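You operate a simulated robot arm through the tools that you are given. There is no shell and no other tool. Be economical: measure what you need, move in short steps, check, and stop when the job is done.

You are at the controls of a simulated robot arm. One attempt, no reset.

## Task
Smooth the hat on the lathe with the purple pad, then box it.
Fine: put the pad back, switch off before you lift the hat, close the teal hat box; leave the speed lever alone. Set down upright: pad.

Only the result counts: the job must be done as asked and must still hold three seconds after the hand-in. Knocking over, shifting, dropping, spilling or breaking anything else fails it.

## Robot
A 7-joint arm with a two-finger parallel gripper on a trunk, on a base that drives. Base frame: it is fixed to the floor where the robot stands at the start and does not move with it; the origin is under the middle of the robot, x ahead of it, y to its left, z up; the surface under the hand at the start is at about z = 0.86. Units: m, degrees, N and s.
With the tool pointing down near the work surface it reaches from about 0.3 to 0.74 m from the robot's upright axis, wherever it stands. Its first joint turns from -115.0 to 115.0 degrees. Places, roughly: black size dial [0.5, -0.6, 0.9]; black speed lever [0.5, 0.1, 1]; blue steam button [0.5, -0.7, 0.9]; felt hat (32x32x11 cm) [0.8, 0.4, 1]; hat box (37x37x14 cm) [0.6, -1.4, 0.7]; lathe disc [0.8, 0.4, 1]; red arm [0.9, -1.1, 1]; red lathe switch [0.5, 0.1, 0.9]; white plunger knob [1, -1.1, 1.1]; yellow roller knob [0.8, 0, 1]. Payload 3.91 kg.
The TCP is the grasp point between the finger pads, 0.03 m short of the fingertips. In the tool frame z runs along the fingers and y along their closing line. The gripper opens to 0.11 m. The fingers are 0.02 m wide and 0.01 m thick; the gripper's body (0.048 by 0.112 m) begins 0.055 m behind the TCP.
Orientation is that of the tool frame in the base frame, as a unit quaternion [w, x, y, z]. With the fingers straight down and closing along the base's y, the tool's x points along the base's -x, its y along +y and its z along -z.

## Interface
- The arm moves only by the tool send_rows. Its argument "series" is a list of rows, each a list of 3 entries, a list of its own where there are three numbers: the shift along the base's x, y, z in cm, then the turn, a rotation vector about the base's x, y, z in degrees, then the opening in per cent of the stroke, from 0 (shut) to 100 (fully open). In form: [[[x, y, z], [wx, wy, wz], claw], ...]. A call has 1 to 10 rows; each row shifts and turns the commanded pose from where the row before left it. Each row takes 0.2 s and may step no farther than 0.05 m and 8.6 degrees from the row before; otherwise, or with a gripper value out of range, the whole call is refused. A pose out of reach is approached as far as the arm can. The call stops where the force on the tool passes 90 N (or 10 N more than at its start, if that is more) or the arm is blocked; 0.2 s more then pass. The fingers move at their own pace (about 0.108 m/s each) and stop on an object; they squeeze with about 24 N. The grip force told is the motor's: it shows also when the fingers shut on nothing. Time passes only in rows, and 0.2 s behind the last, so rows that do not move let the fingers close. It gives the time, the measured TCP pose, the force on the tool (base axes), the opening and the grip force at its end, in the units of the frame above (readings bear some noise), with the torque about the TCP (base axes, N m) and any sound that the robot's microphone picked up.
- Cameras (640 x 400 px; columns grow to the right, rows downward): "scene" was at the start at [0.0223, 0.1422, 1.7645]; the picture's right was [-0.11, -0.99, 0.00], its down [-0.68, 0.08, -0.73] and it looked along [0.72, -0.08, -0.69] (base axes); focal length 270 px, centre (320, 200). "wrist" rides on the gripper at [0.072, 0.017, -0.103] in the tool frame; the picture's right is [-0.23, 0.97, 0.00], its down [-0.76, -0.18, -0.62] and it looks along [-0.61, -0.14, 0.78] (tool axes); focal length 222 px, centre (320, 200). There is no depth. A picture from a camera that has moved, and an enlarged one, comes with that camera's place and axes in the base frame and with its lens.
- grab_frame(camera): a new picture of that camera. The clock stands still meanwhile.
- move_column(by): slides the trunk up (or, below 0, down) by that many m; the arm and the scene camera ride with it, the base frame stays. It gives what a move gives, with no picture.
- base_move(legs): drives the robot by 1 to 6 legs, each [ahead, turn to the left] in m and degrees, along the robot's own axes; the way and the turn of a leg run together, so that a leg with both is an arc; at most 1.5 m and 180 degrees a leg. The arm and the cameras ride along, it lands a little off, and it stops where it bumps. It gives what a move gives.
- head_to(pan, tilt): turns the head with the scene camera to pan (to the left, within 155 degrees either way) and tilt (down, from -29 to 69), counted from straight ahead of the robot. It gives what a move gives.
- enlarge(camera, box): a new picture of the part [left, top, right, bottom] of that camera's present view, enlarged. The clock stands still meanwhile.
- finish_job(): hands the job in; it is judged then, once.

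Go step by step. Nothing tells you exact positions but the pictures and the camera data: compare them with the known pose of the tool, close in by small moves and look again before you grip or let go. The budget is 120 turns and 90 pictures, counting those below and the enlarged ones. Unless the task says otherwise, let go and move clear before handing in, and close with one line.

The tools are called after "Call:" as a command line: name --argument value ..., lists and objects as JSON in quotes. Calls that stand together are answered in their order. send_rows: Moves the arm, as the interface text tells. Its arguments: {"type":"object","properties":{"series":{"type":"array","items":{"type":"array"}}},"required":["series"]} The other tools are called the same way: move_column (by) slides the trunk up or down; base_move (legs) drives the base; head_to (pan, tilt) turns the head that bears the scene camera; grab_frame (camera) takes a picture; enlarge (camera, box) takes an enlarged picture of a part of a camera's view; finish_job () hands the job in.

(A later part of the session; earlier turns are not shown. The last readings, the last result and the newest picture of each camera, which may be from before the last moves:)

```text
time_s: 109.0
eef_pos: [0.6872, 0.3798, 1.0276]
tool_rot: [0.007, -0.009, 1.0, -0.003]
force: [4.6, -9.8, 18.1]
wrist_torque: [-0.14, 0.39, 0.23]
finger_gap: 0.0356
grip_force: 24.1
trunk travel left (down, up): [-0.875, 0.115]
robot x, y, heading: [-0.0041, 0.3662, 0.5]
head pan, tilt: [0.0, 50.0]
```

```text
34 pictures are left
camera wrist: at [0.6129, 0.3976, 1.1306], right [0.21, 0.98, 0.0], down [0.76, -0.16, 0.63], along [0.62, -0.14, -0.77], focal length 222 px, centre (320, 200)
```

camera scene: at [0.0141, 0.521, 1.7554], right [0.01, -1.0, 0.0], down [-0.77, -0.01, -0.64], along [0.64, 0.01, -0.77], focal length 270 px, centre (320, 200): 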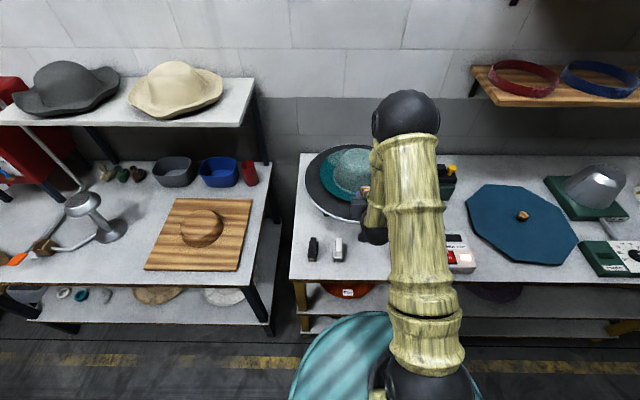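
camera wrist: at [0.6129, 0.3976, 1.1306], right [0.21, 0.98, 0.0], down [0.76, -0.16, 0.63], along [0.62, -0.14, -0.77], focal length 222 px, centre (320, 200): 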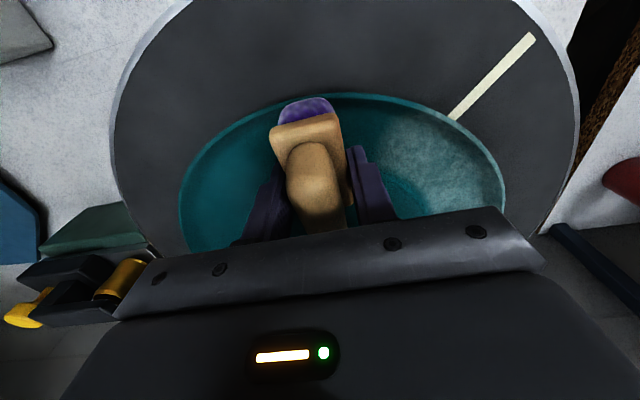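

It stalled just before the fuzzy part, so I raise by 1 mm to let it turn on about 50° and then press again.

Call:
send_rows --series '[[[0, 0, 0.12], [0, 0, 0], 0], [[0, 0, 0], [0, 0, 0], 0], [[0, 0, 0], [0, 0, 0], 0]]'

Call:
grab_frame --camera "wrist"

```text
time_s: 109.8
eef_pos: [0.686, 0.3838, 1.0287]
tool_rot: [0.006, -0.007, 1.0, -0.004]
force: [2.8, -7.1, 14.0]
wrist_torque: [-0.05, 0.33, 0.16]
finger_gap: 0.0357
grip_force: 24.5
trunk travel left (down, up): [-0.875, 0.115]
robot x, y, heading: [0.0008, 0.3661, 0.5]
head pan, tilt: [0.0, 50.0]
```

```text
33 pictures are left
camera wrist: at [0.6127, 0.3983, 1.1313], right [0.21, 0.98, 0.0], down [0.76, -0.16, 0.63], along [0.62, -0.14, -0.77], focal length 222 px, centre (320, 200)
```

wrist: 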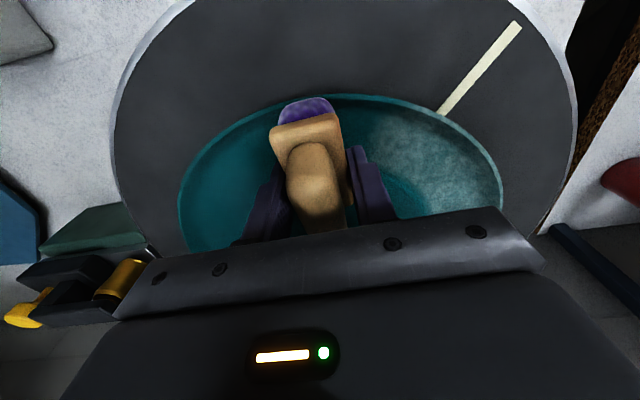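

Call:
send_rows --series '[[[0, 0, 0.04], [0, 0, 0], 0], [[0, 0, 0], [0, 0, 0], 0], [[0, 0, 0], [0, 0, 0], 0]]'

Call:
send_rows --series '[[[0, 0, -0.06], [0, 0, 0], 0], [[0, 0, -0.04], [0, 0, 0], 0]]'

Call:
grab_frame --camera "wrist"

```text
time_s: 110.5
eef_pos: [0.6874, 0.3815, 1.0284]
tool_rot: [0.005, -0.008, 1.0, -0.004]
force: [1.0, -4.5, 9.1]
wrist_torque: [-0.04, 0.22, 0.09]
finger_gap: 0.0356
grip_force: 23.8
trunk travel left (down, up): [-0.875, 0.115]
robot x, y, heading: [-0.0019, 0.3692, 0.4]
head pan, tilt: [0.0, 50.0]
```

```text
time_s: 111.2
eef_pos: [0.6867, 0.3815, 1.0267]
tool_rot: [0.006, -0.008, 1.0, -0.004]
force: [2.1, -3.7, 8.0]
wrist_torque: [-0.25, 0.2, 0.13]
finger_gap: 0.0356
grip_force: 23.8
trunk travel left (down, up): [-0.875, 0.115]
robot x, y, heading: [0.0008, 0.3685, 0.9]
head pan, tilt: [0.0, 50.0]
```

```text
32 pictures are left
camera wrist: at [0.6135, 0.3983, 1.1305], right [0.21, 0.98, 0.0], down [0.76, -0.16, 0.63], along [0.62, -0.14, -0.77], focal length 222 px, centre (320, 200)
```

wrist: 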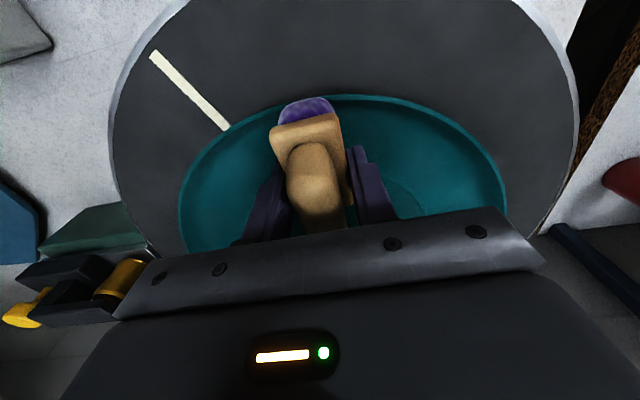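

The fuzz looks gone. I'm lifting off and checking the whole hat as it turns.

Call:
send_rows --series '[[[0, 0, 0], [0, 0, 0], 0], [[0, 0, 0], [0, 0, 0], 0], [[0, 0, 3], [0, 0, 0], 0], [[-4, 0, 2.5], [0, 0, 0], 0], [[-4, 0, 0], [0, 0, 0], 0], [[-3, -3, 0], [0, 0, 0], 0], [[-3, -3, 0], [0, 0, 0], 0], [[-3, -3, 0], [0, 0, 0], 0]]'

Call:
enlarge --camera "scene" --box '[290, 120, 430, 220]'

Call:
send_rows --series '[[[0, 0, 0], [0, 0, 0], 0], [[0, 0, 0], [0, 0, 0], 0], [[0, 0, 0], [0, 0, 0], 0], [[0, 0, 0], [0, 0, 0], 0], [[0, 0, 0], [0, 0, 0], 0], [[0, 0, 0], [0, 0, 0], 0], [[0, 0, 0], [0, 0, 0], 0], [[0, 0, 0], [0, 0, 0], 0]]'

Call:
enlarge --camera "scene" --box '[290, 120, 430, 220]'

```text
time_s: 113.0
eef_pos: [0.5157, 0.2913, 1.0847]
tool_rot: [0.005, -0.007, 1.0, -0.005]
force: [-0.7, 0.0, -0.1]
wrist_torque: [-0.01, -0.03, -0.01]
finger_gap: 0.0357
grip_force: 24.3
trunk travel left (down, up): [-0.875, 0.115]
robot x, y, heading: [-0.0015, 0.3704, 0.7]
head pan, tilt: [0.0, 50.0]
```

```text
4.00 times, centred on (360, 170) of scene
camera zoom: at [0.0132, 0.5188, 1.7556], right [0.01, -1.0, 0.0], down [-0.77, -0.01, -0.64], along [0.64, 0.01, -0.77], focal length 1078 px, centre (160, 320)
```

zoom: 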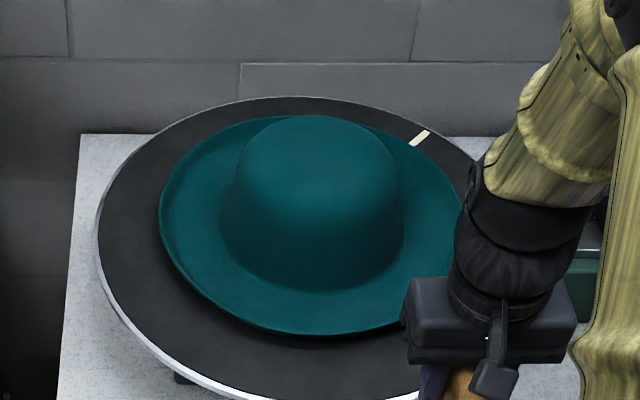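

```text
time_s: 114.8
eef_pos: [0.5179, 0.2925, 1.0833]
tool_rot: [0.006, -0.009, 1.0, -0.004]
force: [0.8, -0.6, -2.3]
wrist_torque: [0.01, -0.04, 0.0]
finger_gap: 0.0356
grip_force: 23.8
trunk travel left (down, up): [-0.875, 0.115]
robot x, y, heading: [-0.003, 0.3651, 0.7]
head pan, tilt: [0.0, 50.0]
```

```text
4.00 times, centred on (360, 170) of scene
camera zoom: at [0.0145, 0.5207, 1.7554], right [0.01, -1.0, 0.0], down [-0.77, -0.01, -0.64], along [0.64, 0.01, -0.77], focal length 1078 px, centre (160, 320)
```

zoom: 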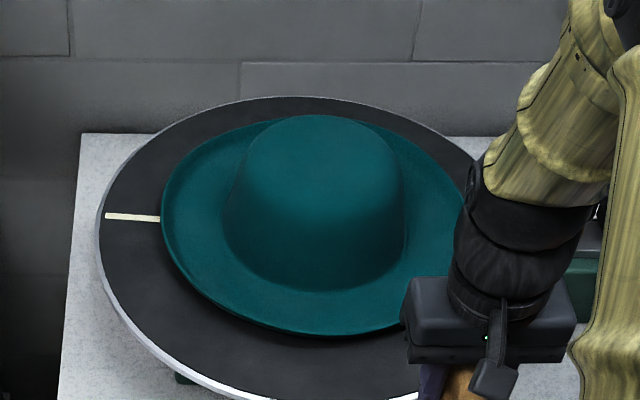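

The hat is entirely smooth. Now I put the pad back at (0.500, 0.360).

Call:
send_rows --series '[[[-1.7, 3.4, 0], [0, 0, 0], 0], [[0, 3.4, 0], [0, 0, 0], 0], [[0, 0, -4], [0, 0, 0], 0], [[0, 0, -4], [0, 0, 0], 0], [[0, 0, -4], [0, 0, 0], 0], [[0, 0, -3], [0, 0, 0], 0], [[0, 0, 0], [0, 0, 0], 0]]'

Call:
grab_frame --camera "wrist"

```text
time_s: 116.3
eef_pos: [0.5013, 0.361, 0.933]
tool_rot: [0.006, -0.008, 1.0, -0.004]
force: [0.6, -0.2, -0.2]
wrist_torque: [-0.02, -0.05, 0.0]
finger_gap: 0.0355
grip_force: 23.3
trunk travel left (down, up): [-0.875, 0.115]
robot x, y, heading: [-0.0004, 0.3673, 0.7]
head pan, tilt: [0.0, 50.0]
```

```text
29 pictures are left
camera wrist: at [0.4261, 0.3765, 1.0356], right [0.21, 0.98, -0.01], down [0.76, -0.16, 0.63], along [0.62, -0.14, -0.77], focal length 222 px, centre (320, 200)
```

wrist: 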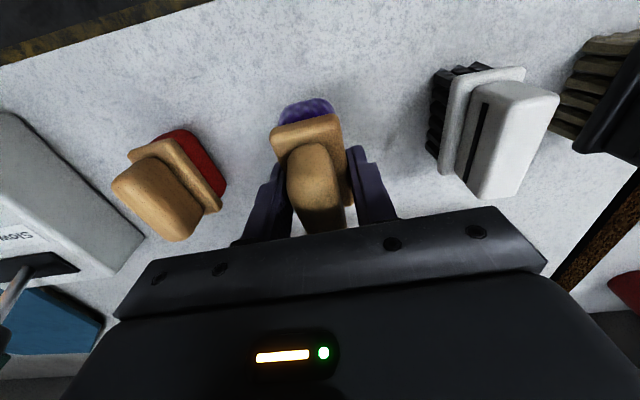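

Call:
send_rows --series '[[[0, 0, -1.3], [0, 0, 0], 0], [[0, 0, -0.3], [0, 0, 0], 0], [[0, 0, 0], [0, 0, 0], 0]]'

Call:
send_rows --series '[[[0, 0, -0.2], [0, 0, 0], 0], [[0, 0, 0], [0, 0, 0], 0]]'

Call:
send_rows --series '[[[0, 0, -0.2], [0, 0, 0], 0], [[0, 0, 0], [0, 0, 0], 0]]'

```text
time_s: 117.2
eef_pos: [0.5011, 0.3588, 0.9162]
tool_rot: [0.007, -0.008, 1.0, -0.005]
force: [-0.5, -0.3, -0.9]
wrist_torque: [-0.02, 0.02, 0.03]
finger_gap: 0.0357
grip_force: 23.9
trunk travel left (down, up): [-0.875, 0.115]
robot x, y, heading: [0.0017, 0.3638, 0.4]
head pan, tilt: [0.0, 50.0]
```

```text
time_s: 117.8
eef_pos: [0.5009, 0.359, 0.9142]
tool_rot: [0.006, -0.008, 1.0, -0.004]
force: [0.5, 0.3, -1.1]
wrist_torque: [-0.02, -0.02, 0.03]
finger_gap: 0.0358
grip_force: 24.0
trunk travel left (down, up): [-0.875, 0.115]
robot x, y, heading: [-0.0007, 0.3674, 0.7]
head pan, tilt: [0.0, 50.0]
```

```text
time_s: 118.3
eef_pos: [0.5002, 0.3595, 0.9118]
tool_rot: [0.006, -0.008, 1.0, -0.004]
force: [0.9, 0.1, -0.3]
wrist_torque: [-0.01, -0.01, 0.02]
finger_gap: 0.0354
grip_force: 24.0
trunk travel left (down, up): [-0.875, 0.115]
robot x, y, heading: [-0.0002, 0.3693, 0.6]
head pan, tilt: [0.0, 50.0]
```

Call:
send_rows --series '[[[0, 0, -0.2], [0, 0, 0], 0], [[0, 0, 0], [0, 0, 0], 0]]'

Call:
send_rows --series '[[[0, 0, -0.2], [0, 0, 0], 0], [[0, 0, 0], [0, 0, 0], 0]]'

Call:
send_rows --series '[[[0, 0, -0.2], [0, 0, 0], 0], [[0, 0, 0], [0, 0, 0], 0]]'

```text
time_s: 119.0
eef_pos: [0.5018, 0.3606, 0.9112]
tool_rot: [0.006, -0.008, 1.0, -0.005]
force: [-0.4, -0.3, -1.6]
wrist_torque: [0.0, -0.02, -0.03]
finger_gap: 0.0358
grip_force: 24.5
trunk travel left (down, up): [-0.875, 0.115]
robot x, y, heading: [-0.0045, 0.367, 0.6]
head pan, tilt: [0.0, 50.0]
```

```text
time_s: 119.5
eef_pos: [0.5008, 0.3599, 0.9096]
tool_rot: [0.007, -0.008, 1.0, -0.004]
force: [-0.6, -0.3, 7.2]
wrist_torque: [0.11, -0.12, -0.01]
finger_gap: 0.0352
grip_force: 23.9
trunk travel left (down, up): [-0.875, 0.115]
robot x, y, heading: [-0.0044, 0.3688, 0.8]
head pan, tilt: [0.0, 50.0]
```

```text
time_s: 120.2
eef_pos: [0.4999, 0.3593, 0.9079]
tool_rot: [0.007, -0.008, 1.0, -0.004]
force: [-1.5, -2.7, 20.7]
wrist_torque: [0.05, -0.4, -0.05]
finger_gap: 0.0358
grip_force: 24.0
trunk travel left (down, up): [-0.875, 0.115]
robot x, y, heading: [0.0009, 0.3711, 0.6]
head pan, tilt: [0.0, 50.0]
```

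The pad rests on the table. I'm releasing it gradually, going up, then looking.

Call:
send_rows --series '[[[0, 0, 0], [0, 0, 0], 40], [[0, 0, 0], [0, 0, 0], 80], [[0, 0, 0], [0, 0, 0], 80], [[0, 0, 4], [0, 0, 0], 80], [[0, 0, 4], [0, 0, 0], 80], [[0, 0, 4], [0, 0, 0], 80]]'

Call:
grab_frame --camera "wrist"

```text
time_s: 121.5
eef_pos: [0.499, 0.3598, 1.0282]
tool_rot: [0.006, -0.008, 1.0, -0.004]
force: [-0.5, 0.4, 0.3]
wrist_torque: [-0.06, -0.06, 0.02]
finger_gap: 0.0879
grip_force: 0.0
trunk travel left (down, up): [-0.875, 0.115]
robot x, y, heading: [0.002, 0.3686, 0.7]
head pan, tilt: [0.0, 50.0]
```

```text
28 pictures are left
camera wrist: at [0.425, 0.3773, 1.1315], right [0.21, 0.98, -0.01], down [0.76, -0.16, 0.63], along [0.62, -0.14, -0.77], focal length 222 px, centre (320, 200)
```

wrist: 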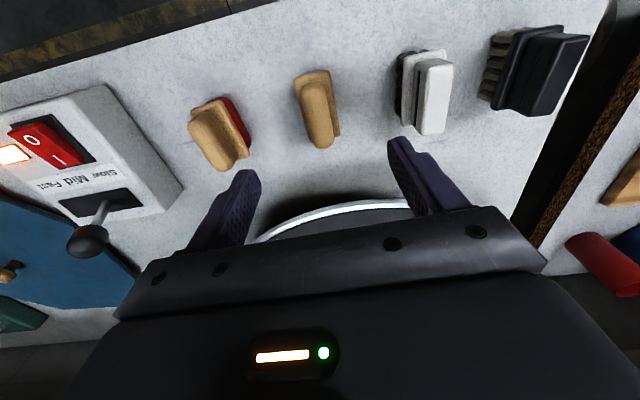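

The pad stands upright in its place. Next I switch off by pressing the "O" half, near (0.453, 0.086).

Call:
send_rows --series '[[[-0.7, -4.5, 1], [0, 0, 0], 0], [[-0.8, -4.6, 0], [0, 0, 0], 0], [[-0.8, -4.6, 0], [0, 0, 0], 0], [[-0.8, -4.6, 0], [0, 0, 0], 0], [[-0.8, -4.6, 0], [0, 0, 0], 0], [[-0.8, -4.5, -1], [0, 0, 0], 0], [[0, 0, -4], [0, 0, 0], 0], [[0, 0, -2], [0, 0, 0], 0], [[0, 0, 0], [0, 0, 0], 0]]'

Call:
grab_frame --camera "wrist"

```text
time_s: 123.5
eef_pos: [0.4544, 0.0862, 0.9667]
tool_rot: [0.006, -0.008, 1.0, -0.004]
force: [0.0, 0.1, 0.4]
wrist_torque: [0.0, 0.0, 0.0]
finger_gap: 0.0
grip_force: 24.0
trunk travel left (down, up): [-0.875, 0.115]
robot x, y, heading: [-0.0026, 0.366, 0.4]
head pan, tilt: [0.0, 50.0]
```

```text
27 pictures are left
camera wrist: at [0.3803, 0.1029, 1.0694], right [0.21, 0.98, -0.01], down [0.76, -0.16, 0.63], along [0.62, -0.14, -0.77], focal length 222 px, centre (320, 200)
```

wrist: 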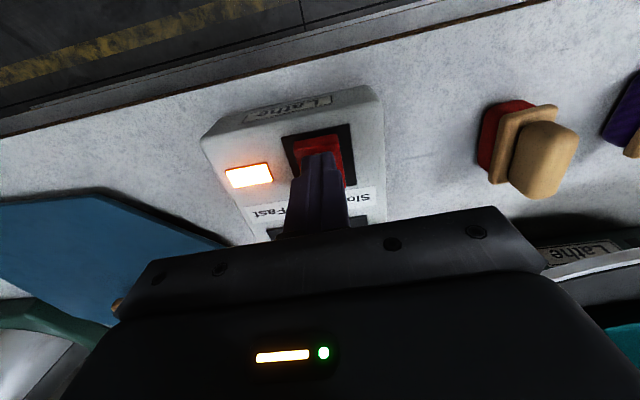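

Call:
send_rows --series '[[[0, 0, -0.7], [0, 0, 0], 0], [[0, 0, -0.5], [0, 0, 0], 0], [[0, 0, -0.4], [0, 0, 0], 0], [[0, 0, -0.3], [0, 0, 0], 0]]'

Call:
send_rows --series '[[[0, 0, 3], [0, 0, 0], 0], [[0, 0, 4], [0, 0, 0], 0], [[-3, 0, 2], [0, 0, 0], 0]]'

Call:
grab_frame --camera "wrist"

```text
time_s: 124.5
eef_pos: [0.4526, 0.0859, 0.9573]
tool_rot: [0.014, -0.006, 1.0, -0.01]
force: [-8.2, 3.5, 85.6]
wrist_torque: [0.31, -0.68, -0.53]
finger_gap: 0.0
grip_force: 24.1
trunk travel left (down, up): [-0.875, 0.115]
robot x, y, heading: [-0.0003, 0.3701, 0.7]
head pan, tilt: [0.0, 50.0]
```

```text
time_s: 125.3
eef_pos: [0.4211, 0.0868, 1.0387]
tool_rot: [0.006, -0.007, 1.0, -0.004]
force: [-1.2, -0.3, 0.1]
wrist_torque: [0.02, -0.01, 0.04]
finger_gap: 0.0
grip_force: 24.3
trunk travel left (down, up): [-0.875, 0.115]
robot x, y, heading: [0.0012, 0.3678, 0.9]
head pan, tilt: [0.0, 50.0]
```

```text
26 pictures are left
camera wrist: at [0.3476, 0.1027, 1.1414], right [0.21, 0.98, 0.0], down [0.76, -0.16, 0.63], along [0.62, -0.14, -0.77], focal length 222 px, centre (320, 200)
```

wrist: 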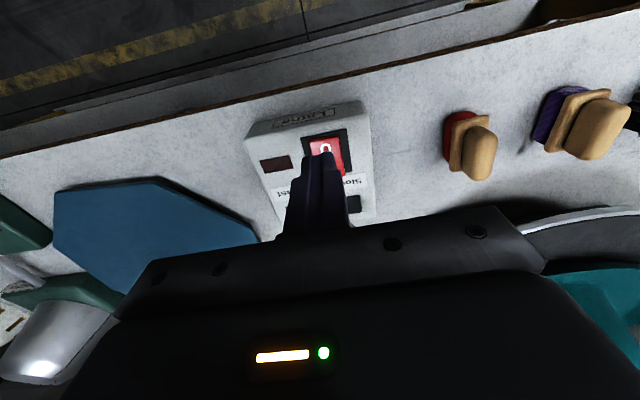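

The lathe is off and its light is out. I plan to hold the near brim with the gripper nearly horizontal, one finger above and one below, so I tilt the tool clear of everything first.

Call:
send_rows --series '[[[1, 4.5, 1], [0, -7.8, 0], 0], [[1, 4.5, 1], [0, -7.8, 0], 0], [[1, 4.5, 1], [0, -7.8, 0], 0], [[1, 4.5, 1], [0, -7.8, 0], 0], [[1, 4.5, 1], [0, -7.8, 0], 30], [[1, 4.5, 1], [0, -7.8, 0], 30], [[0, 2.3, 0], [0, -7.8, 0], 30], [[0, 0, 0], [0, -7.8, 0], 30], [[0, 0, 0], [0, -7.8, 0], 30], [[0, 0, 0], [0, -7.8, 0], 30]]'

Call:
send_rows --series '[[[0, 0, 0], [8.4, 0, -1.8], 30], [[0, 0, 0], [8.4, 0, -1.8], 30], [[0, 0, 0], [8.4, 0, -1.8], 30], [[0, 0, 0], [8.4, 0, -1.8], 30], [[0, 0, 0], [8.4, 0, -1.8], 30], [[0, 0, 0], [8.4, 0, -1.8], 30], [[0, 0, 0], [8.4, 0, -1.8], 30], [[0, 0, 0], [8.4, 0, -1.8], 30], [[0, 0, 0], [8.4, 0, -1.8], 30], [[0, 0, 0], [8.4, 0, -1.8], 30]]'

Call:
send_rows --series '[[[0, 0, 0], [4, 0, -0.9], 30], [[0, 0, -2], [0, 0, 0], 30], [[0, 0, 0], [0, 0, 0], 30]]'

Call:
grab_frame --camera "wrist"

```text
time_s: 127.5
eef_pos: [0.5046, 0.3792, 1.0923]
tool_rot: [0.634, -0.004, 0.773, -0.007]
force: [0.9, -0.2, 0.5]
wrist_torque: [-0.01, -0.05, 0.0]
finger_gap: 0.033
grip_force: 0.0
out of reach, approached as far as the arm can: row 6, 7, 8
trunk travel left (down, up): [-0.875, 0.115]
robot x, y, heading: [-0.002, 0.3651, 0.6]
head pan, tilt: [0.0, 50.0]
```

```text
time_s: 129.8
eef_pos: [0.5043, 0.3791, 1.0919]
tool_rot: [0.465, 0.531, 0.571, 0.419]
force: [-0.2, 0.2, 1.0]
wrist_torque: [-0.03, -0.01, 0.0]
finger_gap: 0.033
grip_force: 0.1
trunk travel left (down, up): [-0.875, 0.115]
robot x, y, heading: [-0.0022, 0.3686, 0.5]
head pan, tilt: [0.0, 50.0]
```

```text
time_s: 130.6
eef_pos: [0.5033, 0.3801, 1.0725]
tool_rot: [0.449, 0.551, 0.553, 0.435]
force: [0.3, 0.4, -0.2]
wrist_torque: [-0.02, -0.03, -0.02]
finger_gap: 0.0328
grip_force: 0.1
trunk travel left (down, up): [-0.875, 0.115]
robot x, y, heading: [-0.0013, 0.3721, 0.5]
head pan, tilt: [0.0, 50.0]
```

```text
25 pictures are left
camera wrist: at [0.4064, 0.4532, 1.1099], right [0.21, -0.21, 0.95], down [-0.65, -0.76, -0.02], along [0.73, -0.62, -0.3], focal length 222 px, centre (320, 200)
```

wrist: 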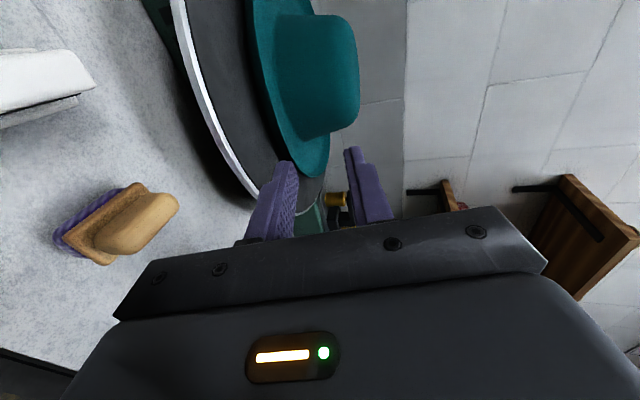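

The tool is nearly horizontal, 12.6° nose-down. I shift to y 0.405 to stay clear of the pads and move forward, then down to brim height just in front of the brim.

Call:
send_rows --series '[[[3.5, 2.5, 0], [0, 0, 0], 32], [[3.5, 0, 0], [0, 0, 0], 32], [[3.5, 0, 0], [0, 0, 0], 32], [[0, 0, -3.5], [0, 0, 0], 32], [[0, 0, -3], [0, 0, 0], 32], [[0, 0, 0], [0, 0, 0], 32]]'

Call:
grab_frame --camera "wrist"

Call:
enlarge --camera "scene" --box '[300, 130, 420, 230]'

```text
time_s: 131.9
eef_pos: [0.6091, 0.405, 1.0055]
tool_rot: [0.45, 0.55, 0.552, 0.436]
force: [0.6, -0.9, -0.2]
wrist_torque: [0.01, -0.01, 0.02]
finger_gap: 0.035
grip_force: 0.1
trunk travel left (down, up): [-0.875, 0.115]
robot x, y, heading: [0.0007, 0.3686, 0.7]
head pan, tilt: [0.0, 50.0]
```

```text
24 pictures are left
camera wrist: at [0.5126, 0.4789, 1.0447], right [0.21, -0.21, 0.95], down [-0.65, -0.76, -0.02], along [0.73, -0.62, -0.3], focal length 222 px, centre (320, 200)
```

wrist: 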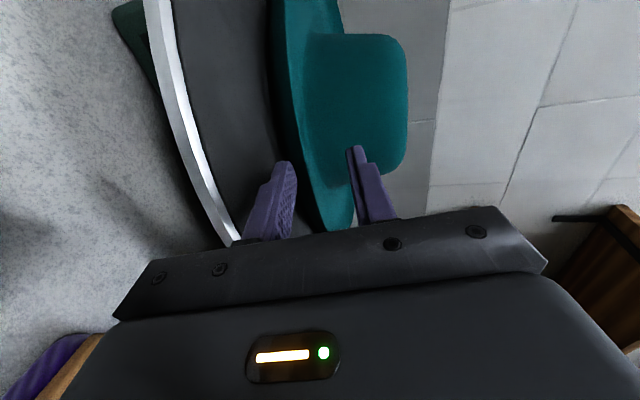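

```text
4.00 times, centred on (360, 180) of scene
camera zoom: at [0.0141, 0.5205, 1.7554], right [0.01, -1.0, 0.0], down [-0.77, -0.01, -0.64], along [0.64, 0.01, -0.77], focal length 1078 px, centre (160, 280)
```

zoom: 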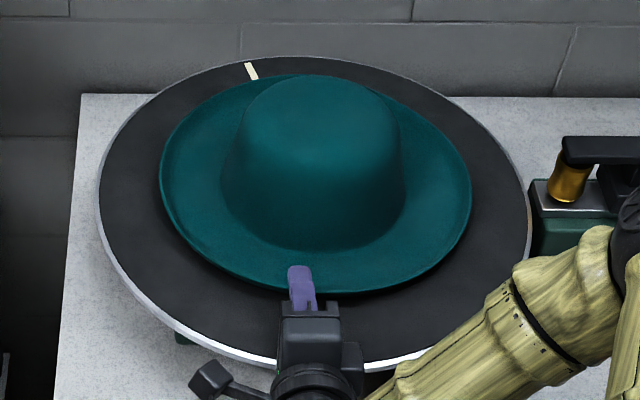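

The brim edge is at about (0.656, 0.38–0.42, 0.975). I'm lowering to z 0.972, still in front of it.

Call:
send_rows --series '[[[0, 0, -2], [0, 0, 0], 32], [[0, 0, -1.3], [0, 0, 0], 32], [[0, 0, 0], [0, 0, 0], 32]]'

Call:
enlarge --camera "wrist" --box '[200, 100, 420, 250]'

```text
time_s: 132.8
eef_pos: [0.6057, 0.4054, 0.9809]
tool_rot: [0.454, 0.546, 0.549, 0.441]
force: [-11.3, 2.1, 49.1]
wrist_torque: [0.31, -1.07, 0.15]
finger_gap: 0.0118
grip_force: 0.0
trunk travel left (down, up): [-0.875, 0.115]
robot x, y, heading: [0.0026, 0.3714, 0.7]
head pan, tilt: [0.0, 50.0]
```

```text
2.67 times, centred on (310, 175) of wrist
camera zoom: at [0.5092, 0.4792, 1.0182], right [0.19, -0.21, 0.96], down [-0.65, -0.76, -0.04], along [0.73, -0.62, -0.28], focal length 592 px, centre (347, 267)
```

zoom: 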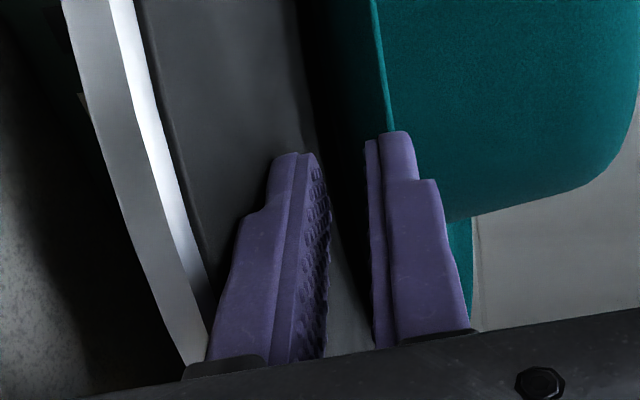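

The lower finger touched the disc, so the disc top is near 0.945 and the brim is dished, with its lip at about z 0.983. I raise, tilt to about 25° nose-down to match the brim's slope, narrow the opening and look.

Call:
send_rows --series '[[[-1, 0, 4], [0, 0, 0], 32], [[0, 0, 0], [0, 6, 0], 20], [[0, 0, 0], [0, 6, 0], 20], [[1.5, 0, -0.9], [0, 0, 0], 20], [[0, 0, 0], [0, 0, 0], 20]]'

Call:
enlarge --camera "wrist" --box '[200, 80, 440, 240]'

```text
time_s: 133.9
eef_pos: [0.6139, 0.4049, 1.0067]
tool_rot: [0.389, 0.593, 0.597, 0.376]
force: [0.0, -0.2, 0.4]
wrist_torque: [0.0, -0.01, 0.01]
finger_gap: 0.0223
grip_force: 0.0
trunk travel left (down, up): [-0.875, 0.115]
robot x, y, heading: [-0.0037, 0.3656, 0.8]
head pan, tilt: [0.0, 50.0]
```

```text
2.50 times, centred on (320, 160) of wrist
camera zoom: at [0.5268, 0.4786, 1.0626], right [0.4, -0.21, 0.89], down [-0.65, -0.76, 0.11], along [0.65, -0.62, -0.44], focal length 555 px, centre (320, 300)
```

zoom: 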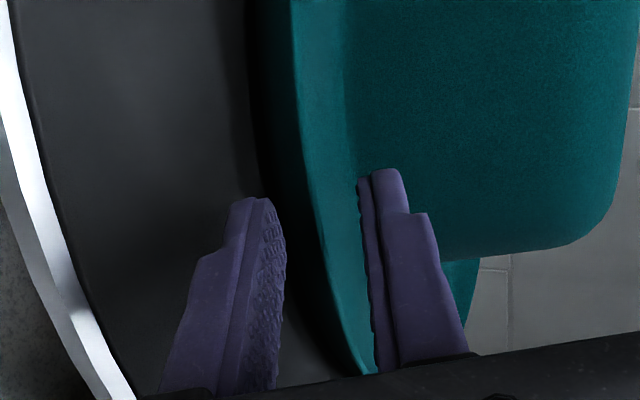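

The brim edge lies between the fingers. I advance 3 cm along the tool axis, slightly lower.

Call:
send_rows --series '[[[0, 0, -0.6], [0, 0, 0], 20], [[1.4, 0, -0.6], [0, 0, 0], 20], [[1.3, 0, -0.6], [0, 0, 0], 20], [[0, 0, 0], [0, 0, 0], 20]]'

Call:
enlarge --camera "wrist" --box '[200, 80, 440, 240]'

```text
time_s: 134.9
eef_pos: [0.6318, 0.4081, 0.9914]
tool_rot: [0.388, 0.591, 0.598, 0.378]
force: [-51.7, 10.0, 28.3]
wrist_torque: [0.24, 0.6, -0.17]
finger_gap: 0.0204
grip_force: 0.1
trunk travel left (down, up): [-0.875, 0.115]
robot x, y, heading: [-0.0019, 0.366, 0.7]
head pan, tilt: [0.0, 50.0]
```

```text
2.50 times, centred on (320, 160) of wrist
camera zoom: at [0.5443, 0.4814, 1.0485], right [0.4, -0.21, 0.89], down [-0.64, -0.76, 0.11], along [0.65, -0.61, -0.44], focal length 555 px, centre (320, 300)
```

zoom: 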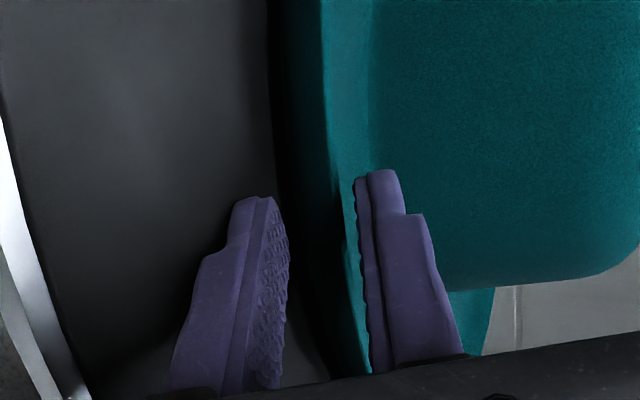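

The lower finger is blocked by the curled-up lip of the brim, so the lip is steep on its outside. I back out and tilt to 45°, so the fingers straddle the lip diagonally from above.

Call:
send_rows --series '[[[-3, -0.3, 3], [0, 0, 0], 20], [[0, 0, 1], [0, 7, 0], 20], [[0, 0, 0], [0, 7, 0], 20], [[0, 0, 0], [0, 6.5, 0], 20], [[1.4, 0, -1], [0, 0, 0], 20], [[0, 0, 0], [0, 0, 0], 20]]'

Call:
grab_frame --camera "wrist"

```text
time_s: 136.3
eef_pos: [0.6249, 0.4008, 1.0169]
tool_rot: [0.276, 0.65, 0.657, 0.264]
force: [-0.1, -1.0, 0.6]
wrist_torque: [0.03, 0.05, -0.03]
finger_gap: 0.0222
grip_force: 0.2
trunk travel left (down, up): [-0.875, 0.115]
robot x, y, heading: [-0.0002, 0.3695, 0.5]
head pan, tilt: [0.0, 50.0]
```

```text
19 pictures are left
camera wrist: at [0.5637, 0.4756, 1.1006], right [0.69, -0.21, 0.69], down [-0.57, -0.76, 0.33], along [0.45, -0.62, -0.64], focal length 222 px, centre (320, 200)
```

wrist: 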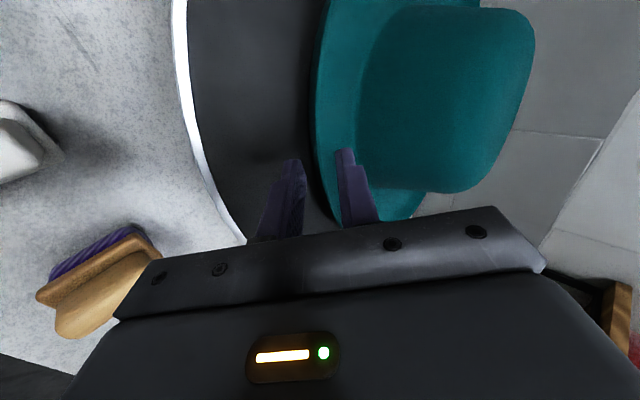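

The fingers straddle the lip. I advance along 45° in small steps and watch the force.

Call:
send_rows --series '[[[1.2, 0, -1.2], [0, 0, 0], 20], [[0.8, 0, -0.8], [0, 0, 0], 20], [[0, 0, 0], [0, 0, 0], 20]]'

Call:
send_rows --series '[[[0.5, 0, -0.5], [0, 0, 0], 20], [[0, 0, 0], [0, 0, 0], 20]]'

```text
time_s: 137.2
eef_pos: [0.641, 0.4034, 0.9997]
tool_rot: [0.276, 0.649, 0.657, 0.265]
force: [-24.4, 3.6, 19.1]
wrist_torque: [-0.07, 0.47, -0.25]
finger_gap: 0.0239
grip_force: 1.7
trunk travel left (down, up): [-0.875, 0.115]
robot x, y, heading: [-0.0032, 0.3662, 0.7]
head pan, tilt: [0.0, 50.0]
```

```text
time_s: 137.8
eef_pos: [0.6414, 0.4057, 0.998]
tool_rot: [0.277, 0.649, 0.656, 0.266]
force: [-48.3, 7.0, 40.3]
wrist_torque: [0.22, 1.06, -0.26]
finger_gap: 0.0239
grip_force: 2.2
trunk travel left (down, up): [-0.875, 0.115]
robot x, y, heading: [-0.001, 0.372, 0.7]
head pan, tilt: [0.0, 50.0]
```

The blocking point is the outer face of the lip: the brim rests on the disc (z about 0.958) and curls up to about 0.98. So I go nearly vertical, 15° off, and grip the curled lip radially from above.

Call:
send_rows --series '[[[-2, 0, 2], [0, 0, 0], 20], [[-1, 0, 3], [0, 7.5, 0], 20], [[0, 0, 1], [0, 7.5, 0], 20], [[0, 0, 0], [0, 7.5, 0], 20], [[0, 0, 0], [0, 7.5, 0], 20], [[1.5, 0, -2], [0, 0, 0], 22], [[0, 0, 0], [0, 0, 0], 22]]'

Call:
grab_frame --camera "wrist"

```text
time_s: 139.3
eef_pos: [0.6351, 0.4047, 1.0315]
tool_rot: [0.097, 0.696, 0.706, 0.087]
force: [0.1, 0.2, -0.5]
wrist_torque: [-0.01, 0.01, 0.0]
finger_gap: 0.0243
grip_force: 0.1
trunk travel left (down, up): [-0.875, 0.115]
robot x, y, heading: [-0.0015, 0.3712, 0.1]
head pan, tilt: [0.0, 50.0]
```

```text
18 pictures are left
camera wrist: at [0.6225, 0.4781, 1.1353], right [0.94, -0.21, 0.26], down [-0.32, -0.76, 0.57], along [0.07, -0.62, -0.78], focal length 222 px, centre (320, 200)
```

wrist: 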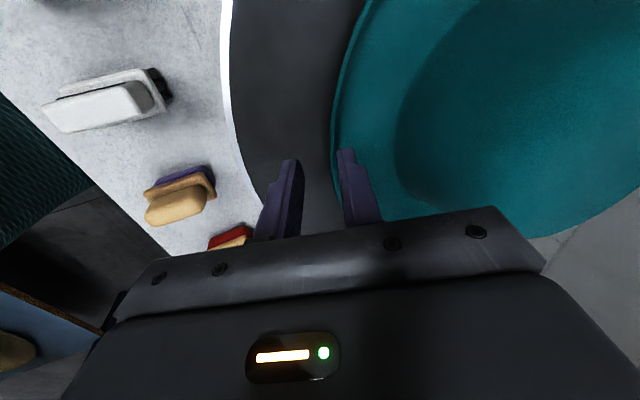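

The lip is at x of about 0.657. I move to x 0.651 and lower in small steps towards z 0.995.

Call:
send_rows --series '[[[1.6, 0, 0], [0, 0, 0], 22], [[0, 0, -1.5], [0, 0, 0], 22], [[0, 0, -1], [0, 0, 0], 22], [[0, 0, 0], [0, 0, 0], 22]]'

Call:
send_rows --series '[[[0, 0, -0.6], [0, 0, 0], 22], [[0, 0, 0], [0, 0, 0], 22]]'

Call:
send_rows --series '[[[0, 0, -0.4], [0, 0, 0], 22], [[0, 0, 0], [0, 0, 0], 22]]'

```text
time_s: 140.3
eef_pos: [0.6503, 0.402, 1.0054]
tool_rot: [0.098, 0.697, 0.705, 0.086]
force: [0.4, 0.6, 0.1]
wrist_torque: [-0.01, -0.01, 0.01]
finger_gap: 0.0241
grip_force: 0.0
trunk travel left (down, up): [-0.875, 0.115]
robot x, y, heading: [-0.0014, 0.3709, 0.9]
head pan, tilt: [0.0, 50.0]
```

```text
time_s: 140.9
eef_pos: [0.6519, 0.4019, 0.9994]
tool_rot: [0.098, 0.696, 0.706, 0.085]
force: [-0.5, -0.6, 0.3]
wrist_torque: [0.0, 0.0, -0.03]
finger_gap: 0.0241
grip_force: 0.1
trunk travel left (down, up): [-0.875, 0.115]
robot x, y, heading: [0.0014, 0.3661, 0.6]
head pan, tilt: [0.0, 50.0]
```

```text
time_s: 141.6
eef_pos: [0.6506, 0.402, 0.9963]
tool_rot: [0.097, 0.696, 0.706, 0.087]
force: [0.8, -0.2, 0.2]
wrist_torque: [0.0, 0.0, 0.0]
finger_gap: 0.024
grip_force: 0.0
trunk travel left (down, up): [-0.875, 0.115]
robot x, y, heading: [-0.0021, 0.3688, 0.7]
head pan, tilt: [0.0, 50.0]
```

Call:
send_rows --series '[[[0, 0, -0.4], [0, 0, 0], 22], [[0, 0, 0], [0, 0, 0], 22]]'

Call:
send_rows --series '[[[0, 0, -0.4], [0, 0, 0], 22], [[0, 0, 0], [0, 0, 0], 22]]'

Call:
send_rows --series '[[[0, 0, -0.4], [0, 0, 0], 22], [[0, 0, 0], [0, 0, 0], 22]]'

```text
time_s: 142.2
eef_pos: [0.6506, 0.4015, 0.9954]
tool_rot: [0.099, 0.697, 0.705, 0.086]
force: [-2.4, 0.8, 15.3]
wrist_torque: [0.17, 0.31, 0.01]
finger_gap: 0.0236
grip_force: 0.1
trunk travel left (down, up): [-0.875, 0.115]
robot x, y, heading: [-0.0009, 0.3663, 1.0]
head pan, tilt: [0.0, 50.0]
```

```text
time_s: 142.8
eef_pos: [0.6492, 0.4014, 0.9933]
tool_rot: [0.1, 0.696, 0.705, 0.09]
force: [-6.6, 1.6, 46.5]
wrist_torque: [0.24, 0.78, -0.04]
finger_gap: 0.0213
grip_force: 0.1
trunk travel left (down, up): [-0.875, 0.115]
robot x, y, heading: [-0.0017, 0.3678, 0.7]
head pan, tilt: [0.0, 50.0]
```

```text
time_s: 143.3
eef_pos: [0.6494, 0.4036, 0.9947]
tool_rot: [0.103, 0.695, 0.705, 0.093]
force: [-6.5, 0.0, 68.1]
wrist_torque: [0.29, 1.11, -0.07]
finger_gap: 0.0209
grip_force: 0.1
trunk travel left (down, up): [-0.875, 0.115]
robot x, y, heading: [-0.0008, 0.3686, 0.6]
head pan, tilt: [0.0, 50.0]
```

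The outer finger touches the disc (z about 0.961). I ease up slightly and close on the lip.

Call:
send_rows --series '[[[0, 0, 1.1], [0, 0, 0], 22], [[0, 0, 0], [0, 0, 0], 22], [[0, 0, 0], [0, 0, 0], 8], [[0, 0, 0], [0, 0, 0], 0], [[0, 0, 0], [0, 0, 0], 0]]'

Call:
enlarge --camera "wrist" --box '[220, 80, 460, 230]'

```text
time_s: 144.6
eef_pos: [0.6481, 0.4021, 0.9933]
tool_rot: [0.095, 0.696, 0.706, 0.084]
force: [-4.3, -0.9, 1.9]
wrist_torque: [0.14, 0.34, -0.27]
finger_gap: 0.0138
grip_force: 23.9
trunk travel left (down, up): [-0.875, 0.115]
robot x, y, heading: [0.0009, 0.3691, 0.7]
head pan, tilt: [0.0, 50.0]
```

```text
2.67 times, centred on (340, 155) of wrist
camera zoom: at [0.6381, 0.4759, 1.0976], right [0.94, -0.21, 0.25], down [-0.32, -0.76, 0.57], along [0.07, -0.62, -0.78], focal length 592 px, centre (267, 320)
```

zoom: 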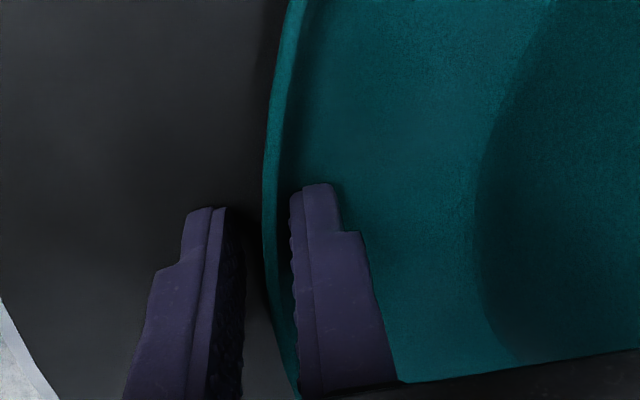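

The fingers hold the rolled lip, 1.4 cm thick. I'm lifting slightly to test the grip and weight.

Call:
send_rows --series '[[[0, 0, 1], [0, 0, 0], 0], [[0, 0, 1], [0, 0, 0], 0], [[0, 0, 1], [0, 0, 0], 0], [[0, 0, 0], [0, 0, 0], 0]]'

Call:
enlarge --camera "scene" --box '[290, 120, 430, 230]'

```text
time_s: 145.6
eef_pos: [0.6506, 0.4024, 1.0249]
tool_rot: [0.097, 0.696, 0.706, 0.086]
force: [0.3, 0.1, -2.1]
wrist_torque: [0.07, 0.21, 0.0]
finger_gap: 0.0131
grip_force: 24.0
trunk travel left (down, up): [-0.875, 0.115]
robot x, y, heading: [-0.0032, 0.3683, 0.4]
head pan, tilt: [0.0, 50.0]
```

```text
3.64 times, centred on (360, 175) of scene
camera zoom: at [0.015, 0.5208, 1.7553], right [0.01, -1.0, 0.0], down [-0.77, -0.01, -0.64], along [0.64, 0.01, -0.77], focal length 980 px, centre (174, 291)
```

zoom: 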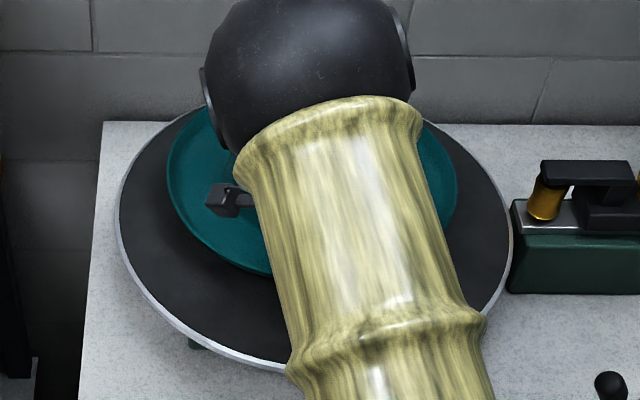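

It holds, with a weight of only about 1.5 N. I raise further and retract towards the robot.

Call:
send_rows --series '[[[0, 0, 3], [0, 0, 0], 0], [[0, 0, 3.5], [0, 0, 0], 0], [[0, 0, 3.5], [0, 0, 0], 0], [[0, 0, 3.5], [0, 0, 0], 0], [[-1, 0, 3.5], [0, 0, 0], 0], [[-2, 0, 3], [0, 0, 0], 0], [[-2, 0, 3], [0, 0, 0], 0], [[-3, 0, 2], [0, 0, 0], 0], [[-3, 0, 0], [0, 0, 0], 0], [[0, 0, 0], [0, 0, 0], 0]]'

Call:
grab_frame --camera "wrist"

Call:
grab_frame --camera "scene"

```text
time_s: 147.8
eef_pos: [0.5413, 0.4024, 1.2754]
tool_rot: [0.098, 0.697, 0.706, 0.086]
force: [0.2, 0.1, -1.7]
wrist_torque: [0.03, 0.22, -0.02]
finger_gap: 0.0123
grip_force: 24.4
trunk travel left (down, up): [-0.875, 0.115]
robot x, y, heading: [-0.0018, 0.3666, 0.5]
head pan, tilt: [0.0, 50.0]
```

```text
15 pictures are left
camera wrist: at [0.5301, 0.4758, 1.3783], right [0.94, -0.21, 0.25], down [-0.32, -0.76, 0.57], along [0.07, -0.62, -0.78], focal length 222 px, centre (320, 200)
```

wrist: 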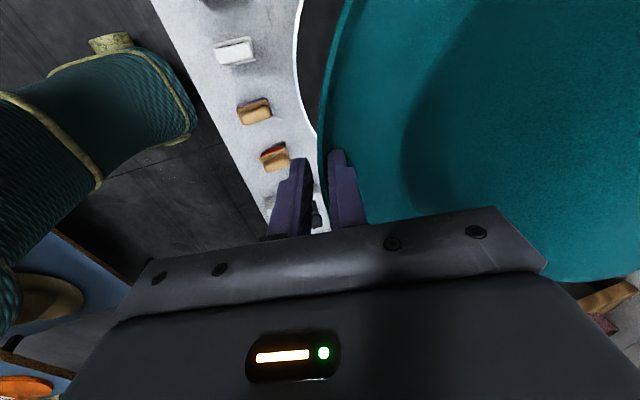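

```text
14 pictures are left
camera scene: at [0.0155, 0.521, 1.7553], right [0.01, -1.0, 0.0], down [-0.77, -0.01, -0.64], along [0.64, 0.01, -0.77], focal length 270 px, centre (320, 200)
```

scene: 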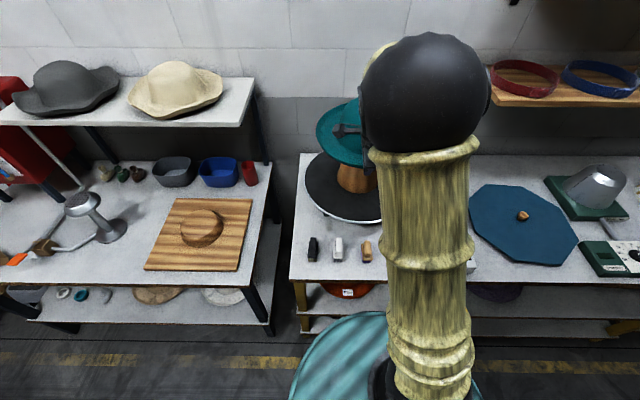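

The hat comes off the block cleanly and level. I retract and carry it to the hat box: turn right, drive about 1.78 m, then face the bench again.

Call:
send_rows --series '[[[-4, 0, 0], [0, 0, 0], 0], [[-4, 0, 0], [0, 0, 0], 0], [[-4, 0, 0], [0, 0, 0], 0], [[0, 0, 0], [0, 0, 0], 0]]'

Call:
base_move --legs '[[0, -90.5], [1.0, 0], [0.78, 0], [0, 90]]'

Call:
head_to --pan 0 --tilt 50

Call:
grab_frame --camera "scene"

```text
time_s: 148.8
eef_pos: [0.4217, 0.4015, 1.2751]
tool_rot: [0.097, 0.697, 0.706, 0.085]
force: [0.3, 1.1, -1.1]
wrist_torque: [0.01, 0.23, 0.03]
finger_gap: 0.0121
grip_force: 23.8
trunk travel left (down, up): [-0.875, 0.115]
robot x, y, heading: [-0.0009, 0.3652, 0.7]
head pan, tilt: [0.0, 50.0]
```

```text
time_s: 170.5
eef_pos: [0.4251, -1.38, 1.2763]
tool_rot: [0.097, 0.694, 0.709, 0.087]
force: [0.2, -1.3, -1.0]
wrist_torque: [0.0, 0.16, 0.01]
finger_gap: 0.0076
grip_force: 23.8
trunk travel left (down, up): [-0.875, 0.115]
robot x, y, heading: [0.0041, -1.4109, 1.1]
head pan, tilt: [0.0, 50.0]
```

```text
time_s: 171.1
eef_pos: [0.4259, -1.3799, 1.2751]
tool_rot: [0.096, 0.694, 0.709, 0.086]
force: [-0.2, 0.2, -1.3]
wrist_torque: [0.06, 0.22, -0.02]
finger_gap: 0.0077
grip_force: 24.2
trunk travel left (down, up): [-0.875, 0.115]
robot x, y, heading: [0.0063, -1.4143, 1.1]
head pan, tilt: [0.0, 50.0]
```

```text
13 pictures are left
camera scene: at [0.0183, -1.2637, 1.7554], right [0.02, -1.0, 0.0], down [-0.77, -0.02, -0.64], along [0.64, 0.01, -0.77], focal length 270 px, centre (320, 200)
```

scene: 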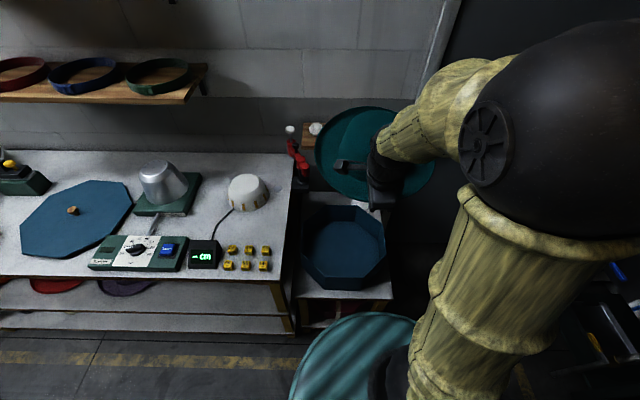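

The box is an open blue octagon in front of me, near (0.62, −1.365). The grip gap has shrunk a little, so I'll measure the box rim quickly and precisely.

Call:
enlarge --camera "scene" --box '[270, 90, 450, 300]'

```text
1.90 times, centred on (360, 195) of scene
camera zoom: at [0.0183, -1.2637, 1.7554], right [0.02, -1.0, 0.0], down [-0.77, -0.02, -0.64], along [0.64, 0.01, -0.77], focal length 513 px, centre (244, 210)
```

zoom: 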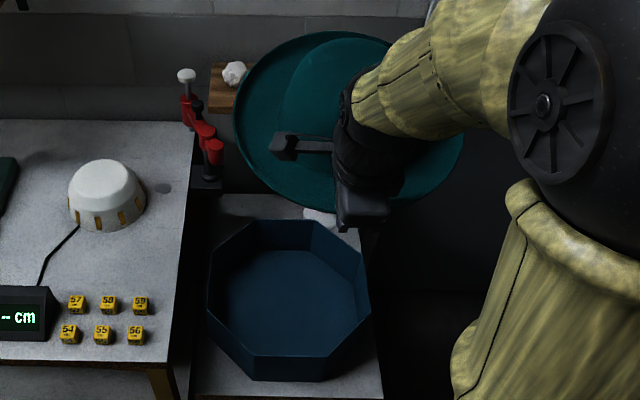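

The hat is tilted about 12° far side up, with its centre near (0.574, −1.40); the box centre is about (0.634, −1.36). I rotate it to about 10° far side down, shift it over the box and check.

Call:
send_rows --series '[[[2, 1.3, 0], [0, 7, 0], 0], [[2, 1.3, 0], [0, 7.5, 0], 0], [[1.8, 1.3, 0], [0, 7.5, 0], 0], [[0, 0, -4], [0, 0, 0], 0], [[0, 0, -4], [0, 0, 0], 0], [[0, 0, -4], [0, 0, 0], 0], [[0, 0, -4], [0, 0, 0], 0], [[0, 0, -4], [0, 0, 0], 0], [[0, 0, 0], [0, 0, 0], 0]]'

Call:
enlarge --camera "scene" --box '[270, 90, 450, 300]'

```text
time_s: 173.1
eef_pos: [0.483, -1.3408, 1.0766]
tool_rot: [-0.04, 0.697, 0.714, -0.047]
force: [0.0, 0.9, -1.7]
wrist_torque: [-0.01, 0.16, 0.02]
finger_gap: 0.007
grip_force: 23.9
trunk travel left (down, up): [-0.875, 0.115]
robot x, y, heading: [0.0023, -1.4159, 1.1]
head pan, tilt: [0.0, 50.0]
```

```text
1.90 times, centred on (360, 195) of scene
camera zoom: at [0.0175, -1.2638, 1.7554], right [0.02, -1.0, 0.0], down [-0.77, -0.02, -0.64], along [0.64, 0.01, -0.77], focal length 513 px, centre (244, 210)
```

zoom: 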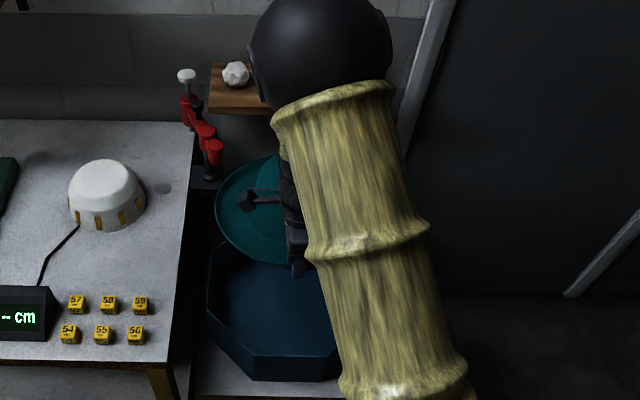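

Hat and box line up to within about a centimetre. I'm lowering towards the rim.

Call:
send_rows --series '[[[0, -0.3, -4], [0, 0, 0], 0], [[0, 0, -4], [0, 0, 0], 0], [[0, 0, -4], [0, 0, 0], 0], [[0, 0, -4], [0, 0, 0], 0], [[0, 0, -4], [0, 0, 0], 0], [[0, 0, -3], [0, 0, 0], 0], [[0, 0, 0], [0, 0, 0], 0]]'

Call:
enlarge --camera "scene" --box '[270, 150, 410, 310]'

Call:
grab_frame --camera "wrist"

```text
time_s: 174.7
eef_pos: [0.4836, -1.3444, 0.8462]
tool_rot: [-0.041, 0.697, 0.714, -0.047]
force: [0.0, 0.0, -1.0]
wrist_torque: [0.04, 0.19, -0.02]
finger_gap: 0.0064
grip_force: 24.0
trunk travel left (down, up): [-0.875, 0.115]
robot x, y, heading: [0.0016, -1.4139, 1.0]
head pan, tilt: [0.0, 50.0]
```

```text
2.50 times, centred on (340, 230) of scene
camera zoom: at [0.0181, -1.2637, 1.7554], right [0.02, -1.0, 0.0], down [-0.77, -0.02, -0.64], along [0.64, 0.01, -0.77], focal length 674 px, centre (270, 125)
```

zoom: 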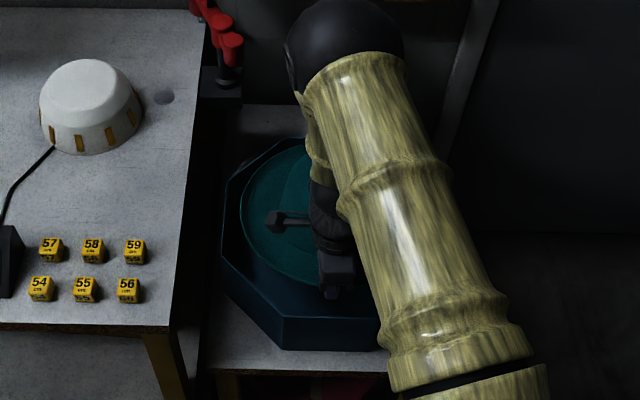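

```text
9 pictures are left
camera wrist: at [0.5113, -1.2706, 0.9462], right [0.97, -0.2, -0.12], down [-0.08, -0.76, 0.65], along [-0.22, -0.62, -0.75], focal length 222 px, centre (320, 200)
```

wrist: 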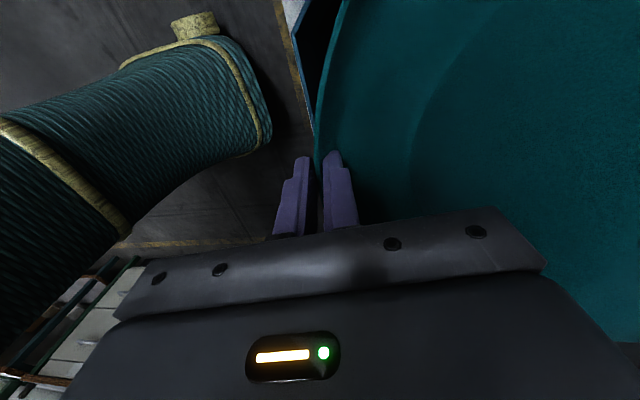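

The hat is well centred over the box. I lower on, then slowly until it touches.

Call:
send_rows --series '[[[0, 0, -3], [0, 0, 0], 0], [[0, 0, -3], [0, 0, 0], 0], [[0, 0, -2], [0, 0, 0], 0], [[0, 0, 0], [0, 0, 0], 0]]'

Call:
send_rows --series '[[[0, 0, -1], [0, 0, 0], 0], [[0, 0, -1], [0, 0, 0], 0], [[0, 0, 0], [0, 0, 0], 0]]'

Call:
send_rows --series '[[[0, 0, -1], [0, 0, 0], 0], [[0, 0, 0], [0, 0, 0], 0]]'

```text
time_s: 175.5
eef_pos: [0.4849, -1.3437, 0.7813]
tool_rot: [-0.043, 0.697, 0.714, -0.045]
force: [-20.4, -6.3, 76.7]
wrist_torque: [0.45, 1.96, 0.27]
finger_gap: 0.0068
grip_force: 23.6
trunk travel left (down, up): [-0.875, 0.115]
robot x, y, heading: [0.007, -1.4152, 1.0]
head pan, tilt: [0.0, 50.0]
stopped in row 3: the force on the tool passed its limit at 110 N (the readings are from after the stop); the commanded pose is now the measured one
```

```text
time_s: 175.8
eef_pos: [0.4852, -1.3459, 0.7836]
tool_rot: [-0.044, 0.697, 0.714, -0.045]
force: [-19.7, -6.2, 72.9]
wrist_torque: [0.48, 1.89, 0.29]
finger_gap: 0.007
grip_force: 24.0
trunk travel left (down, up): [-0.875, 0.115]
robot x, y, heading: [-0.0001, -1.4176, 1.0]
head pan, tilt: [0.0, 50.0]
stopped in row 1: the force on the tool passed its limit at 99 N (the readings are from after the stop); the commanded pose is now the measured one
```

```text
time_s: 176.1
eef_pos: [0.4854, -1.3438, 0.7828]
tool_rot: [-0.046, 0.696, 0.715, -0.044]
force: [-21.0, -6.2, 70.8]
wrist_torque: [0.46, 1.95, 0.25]
finger_gap: 0.007
grip_force: 23.6
trunk travel left (down, up): [-0.875, 0.115]
robot x, y, heading: [0.0015, -1.4122, 1.2]
head pan, tilt: [0.0, 50.0]
stopped in row 1: the force on the tool passed its limit at 102 N (the readings are from after the stop); the commanded pose is now the measured one
```

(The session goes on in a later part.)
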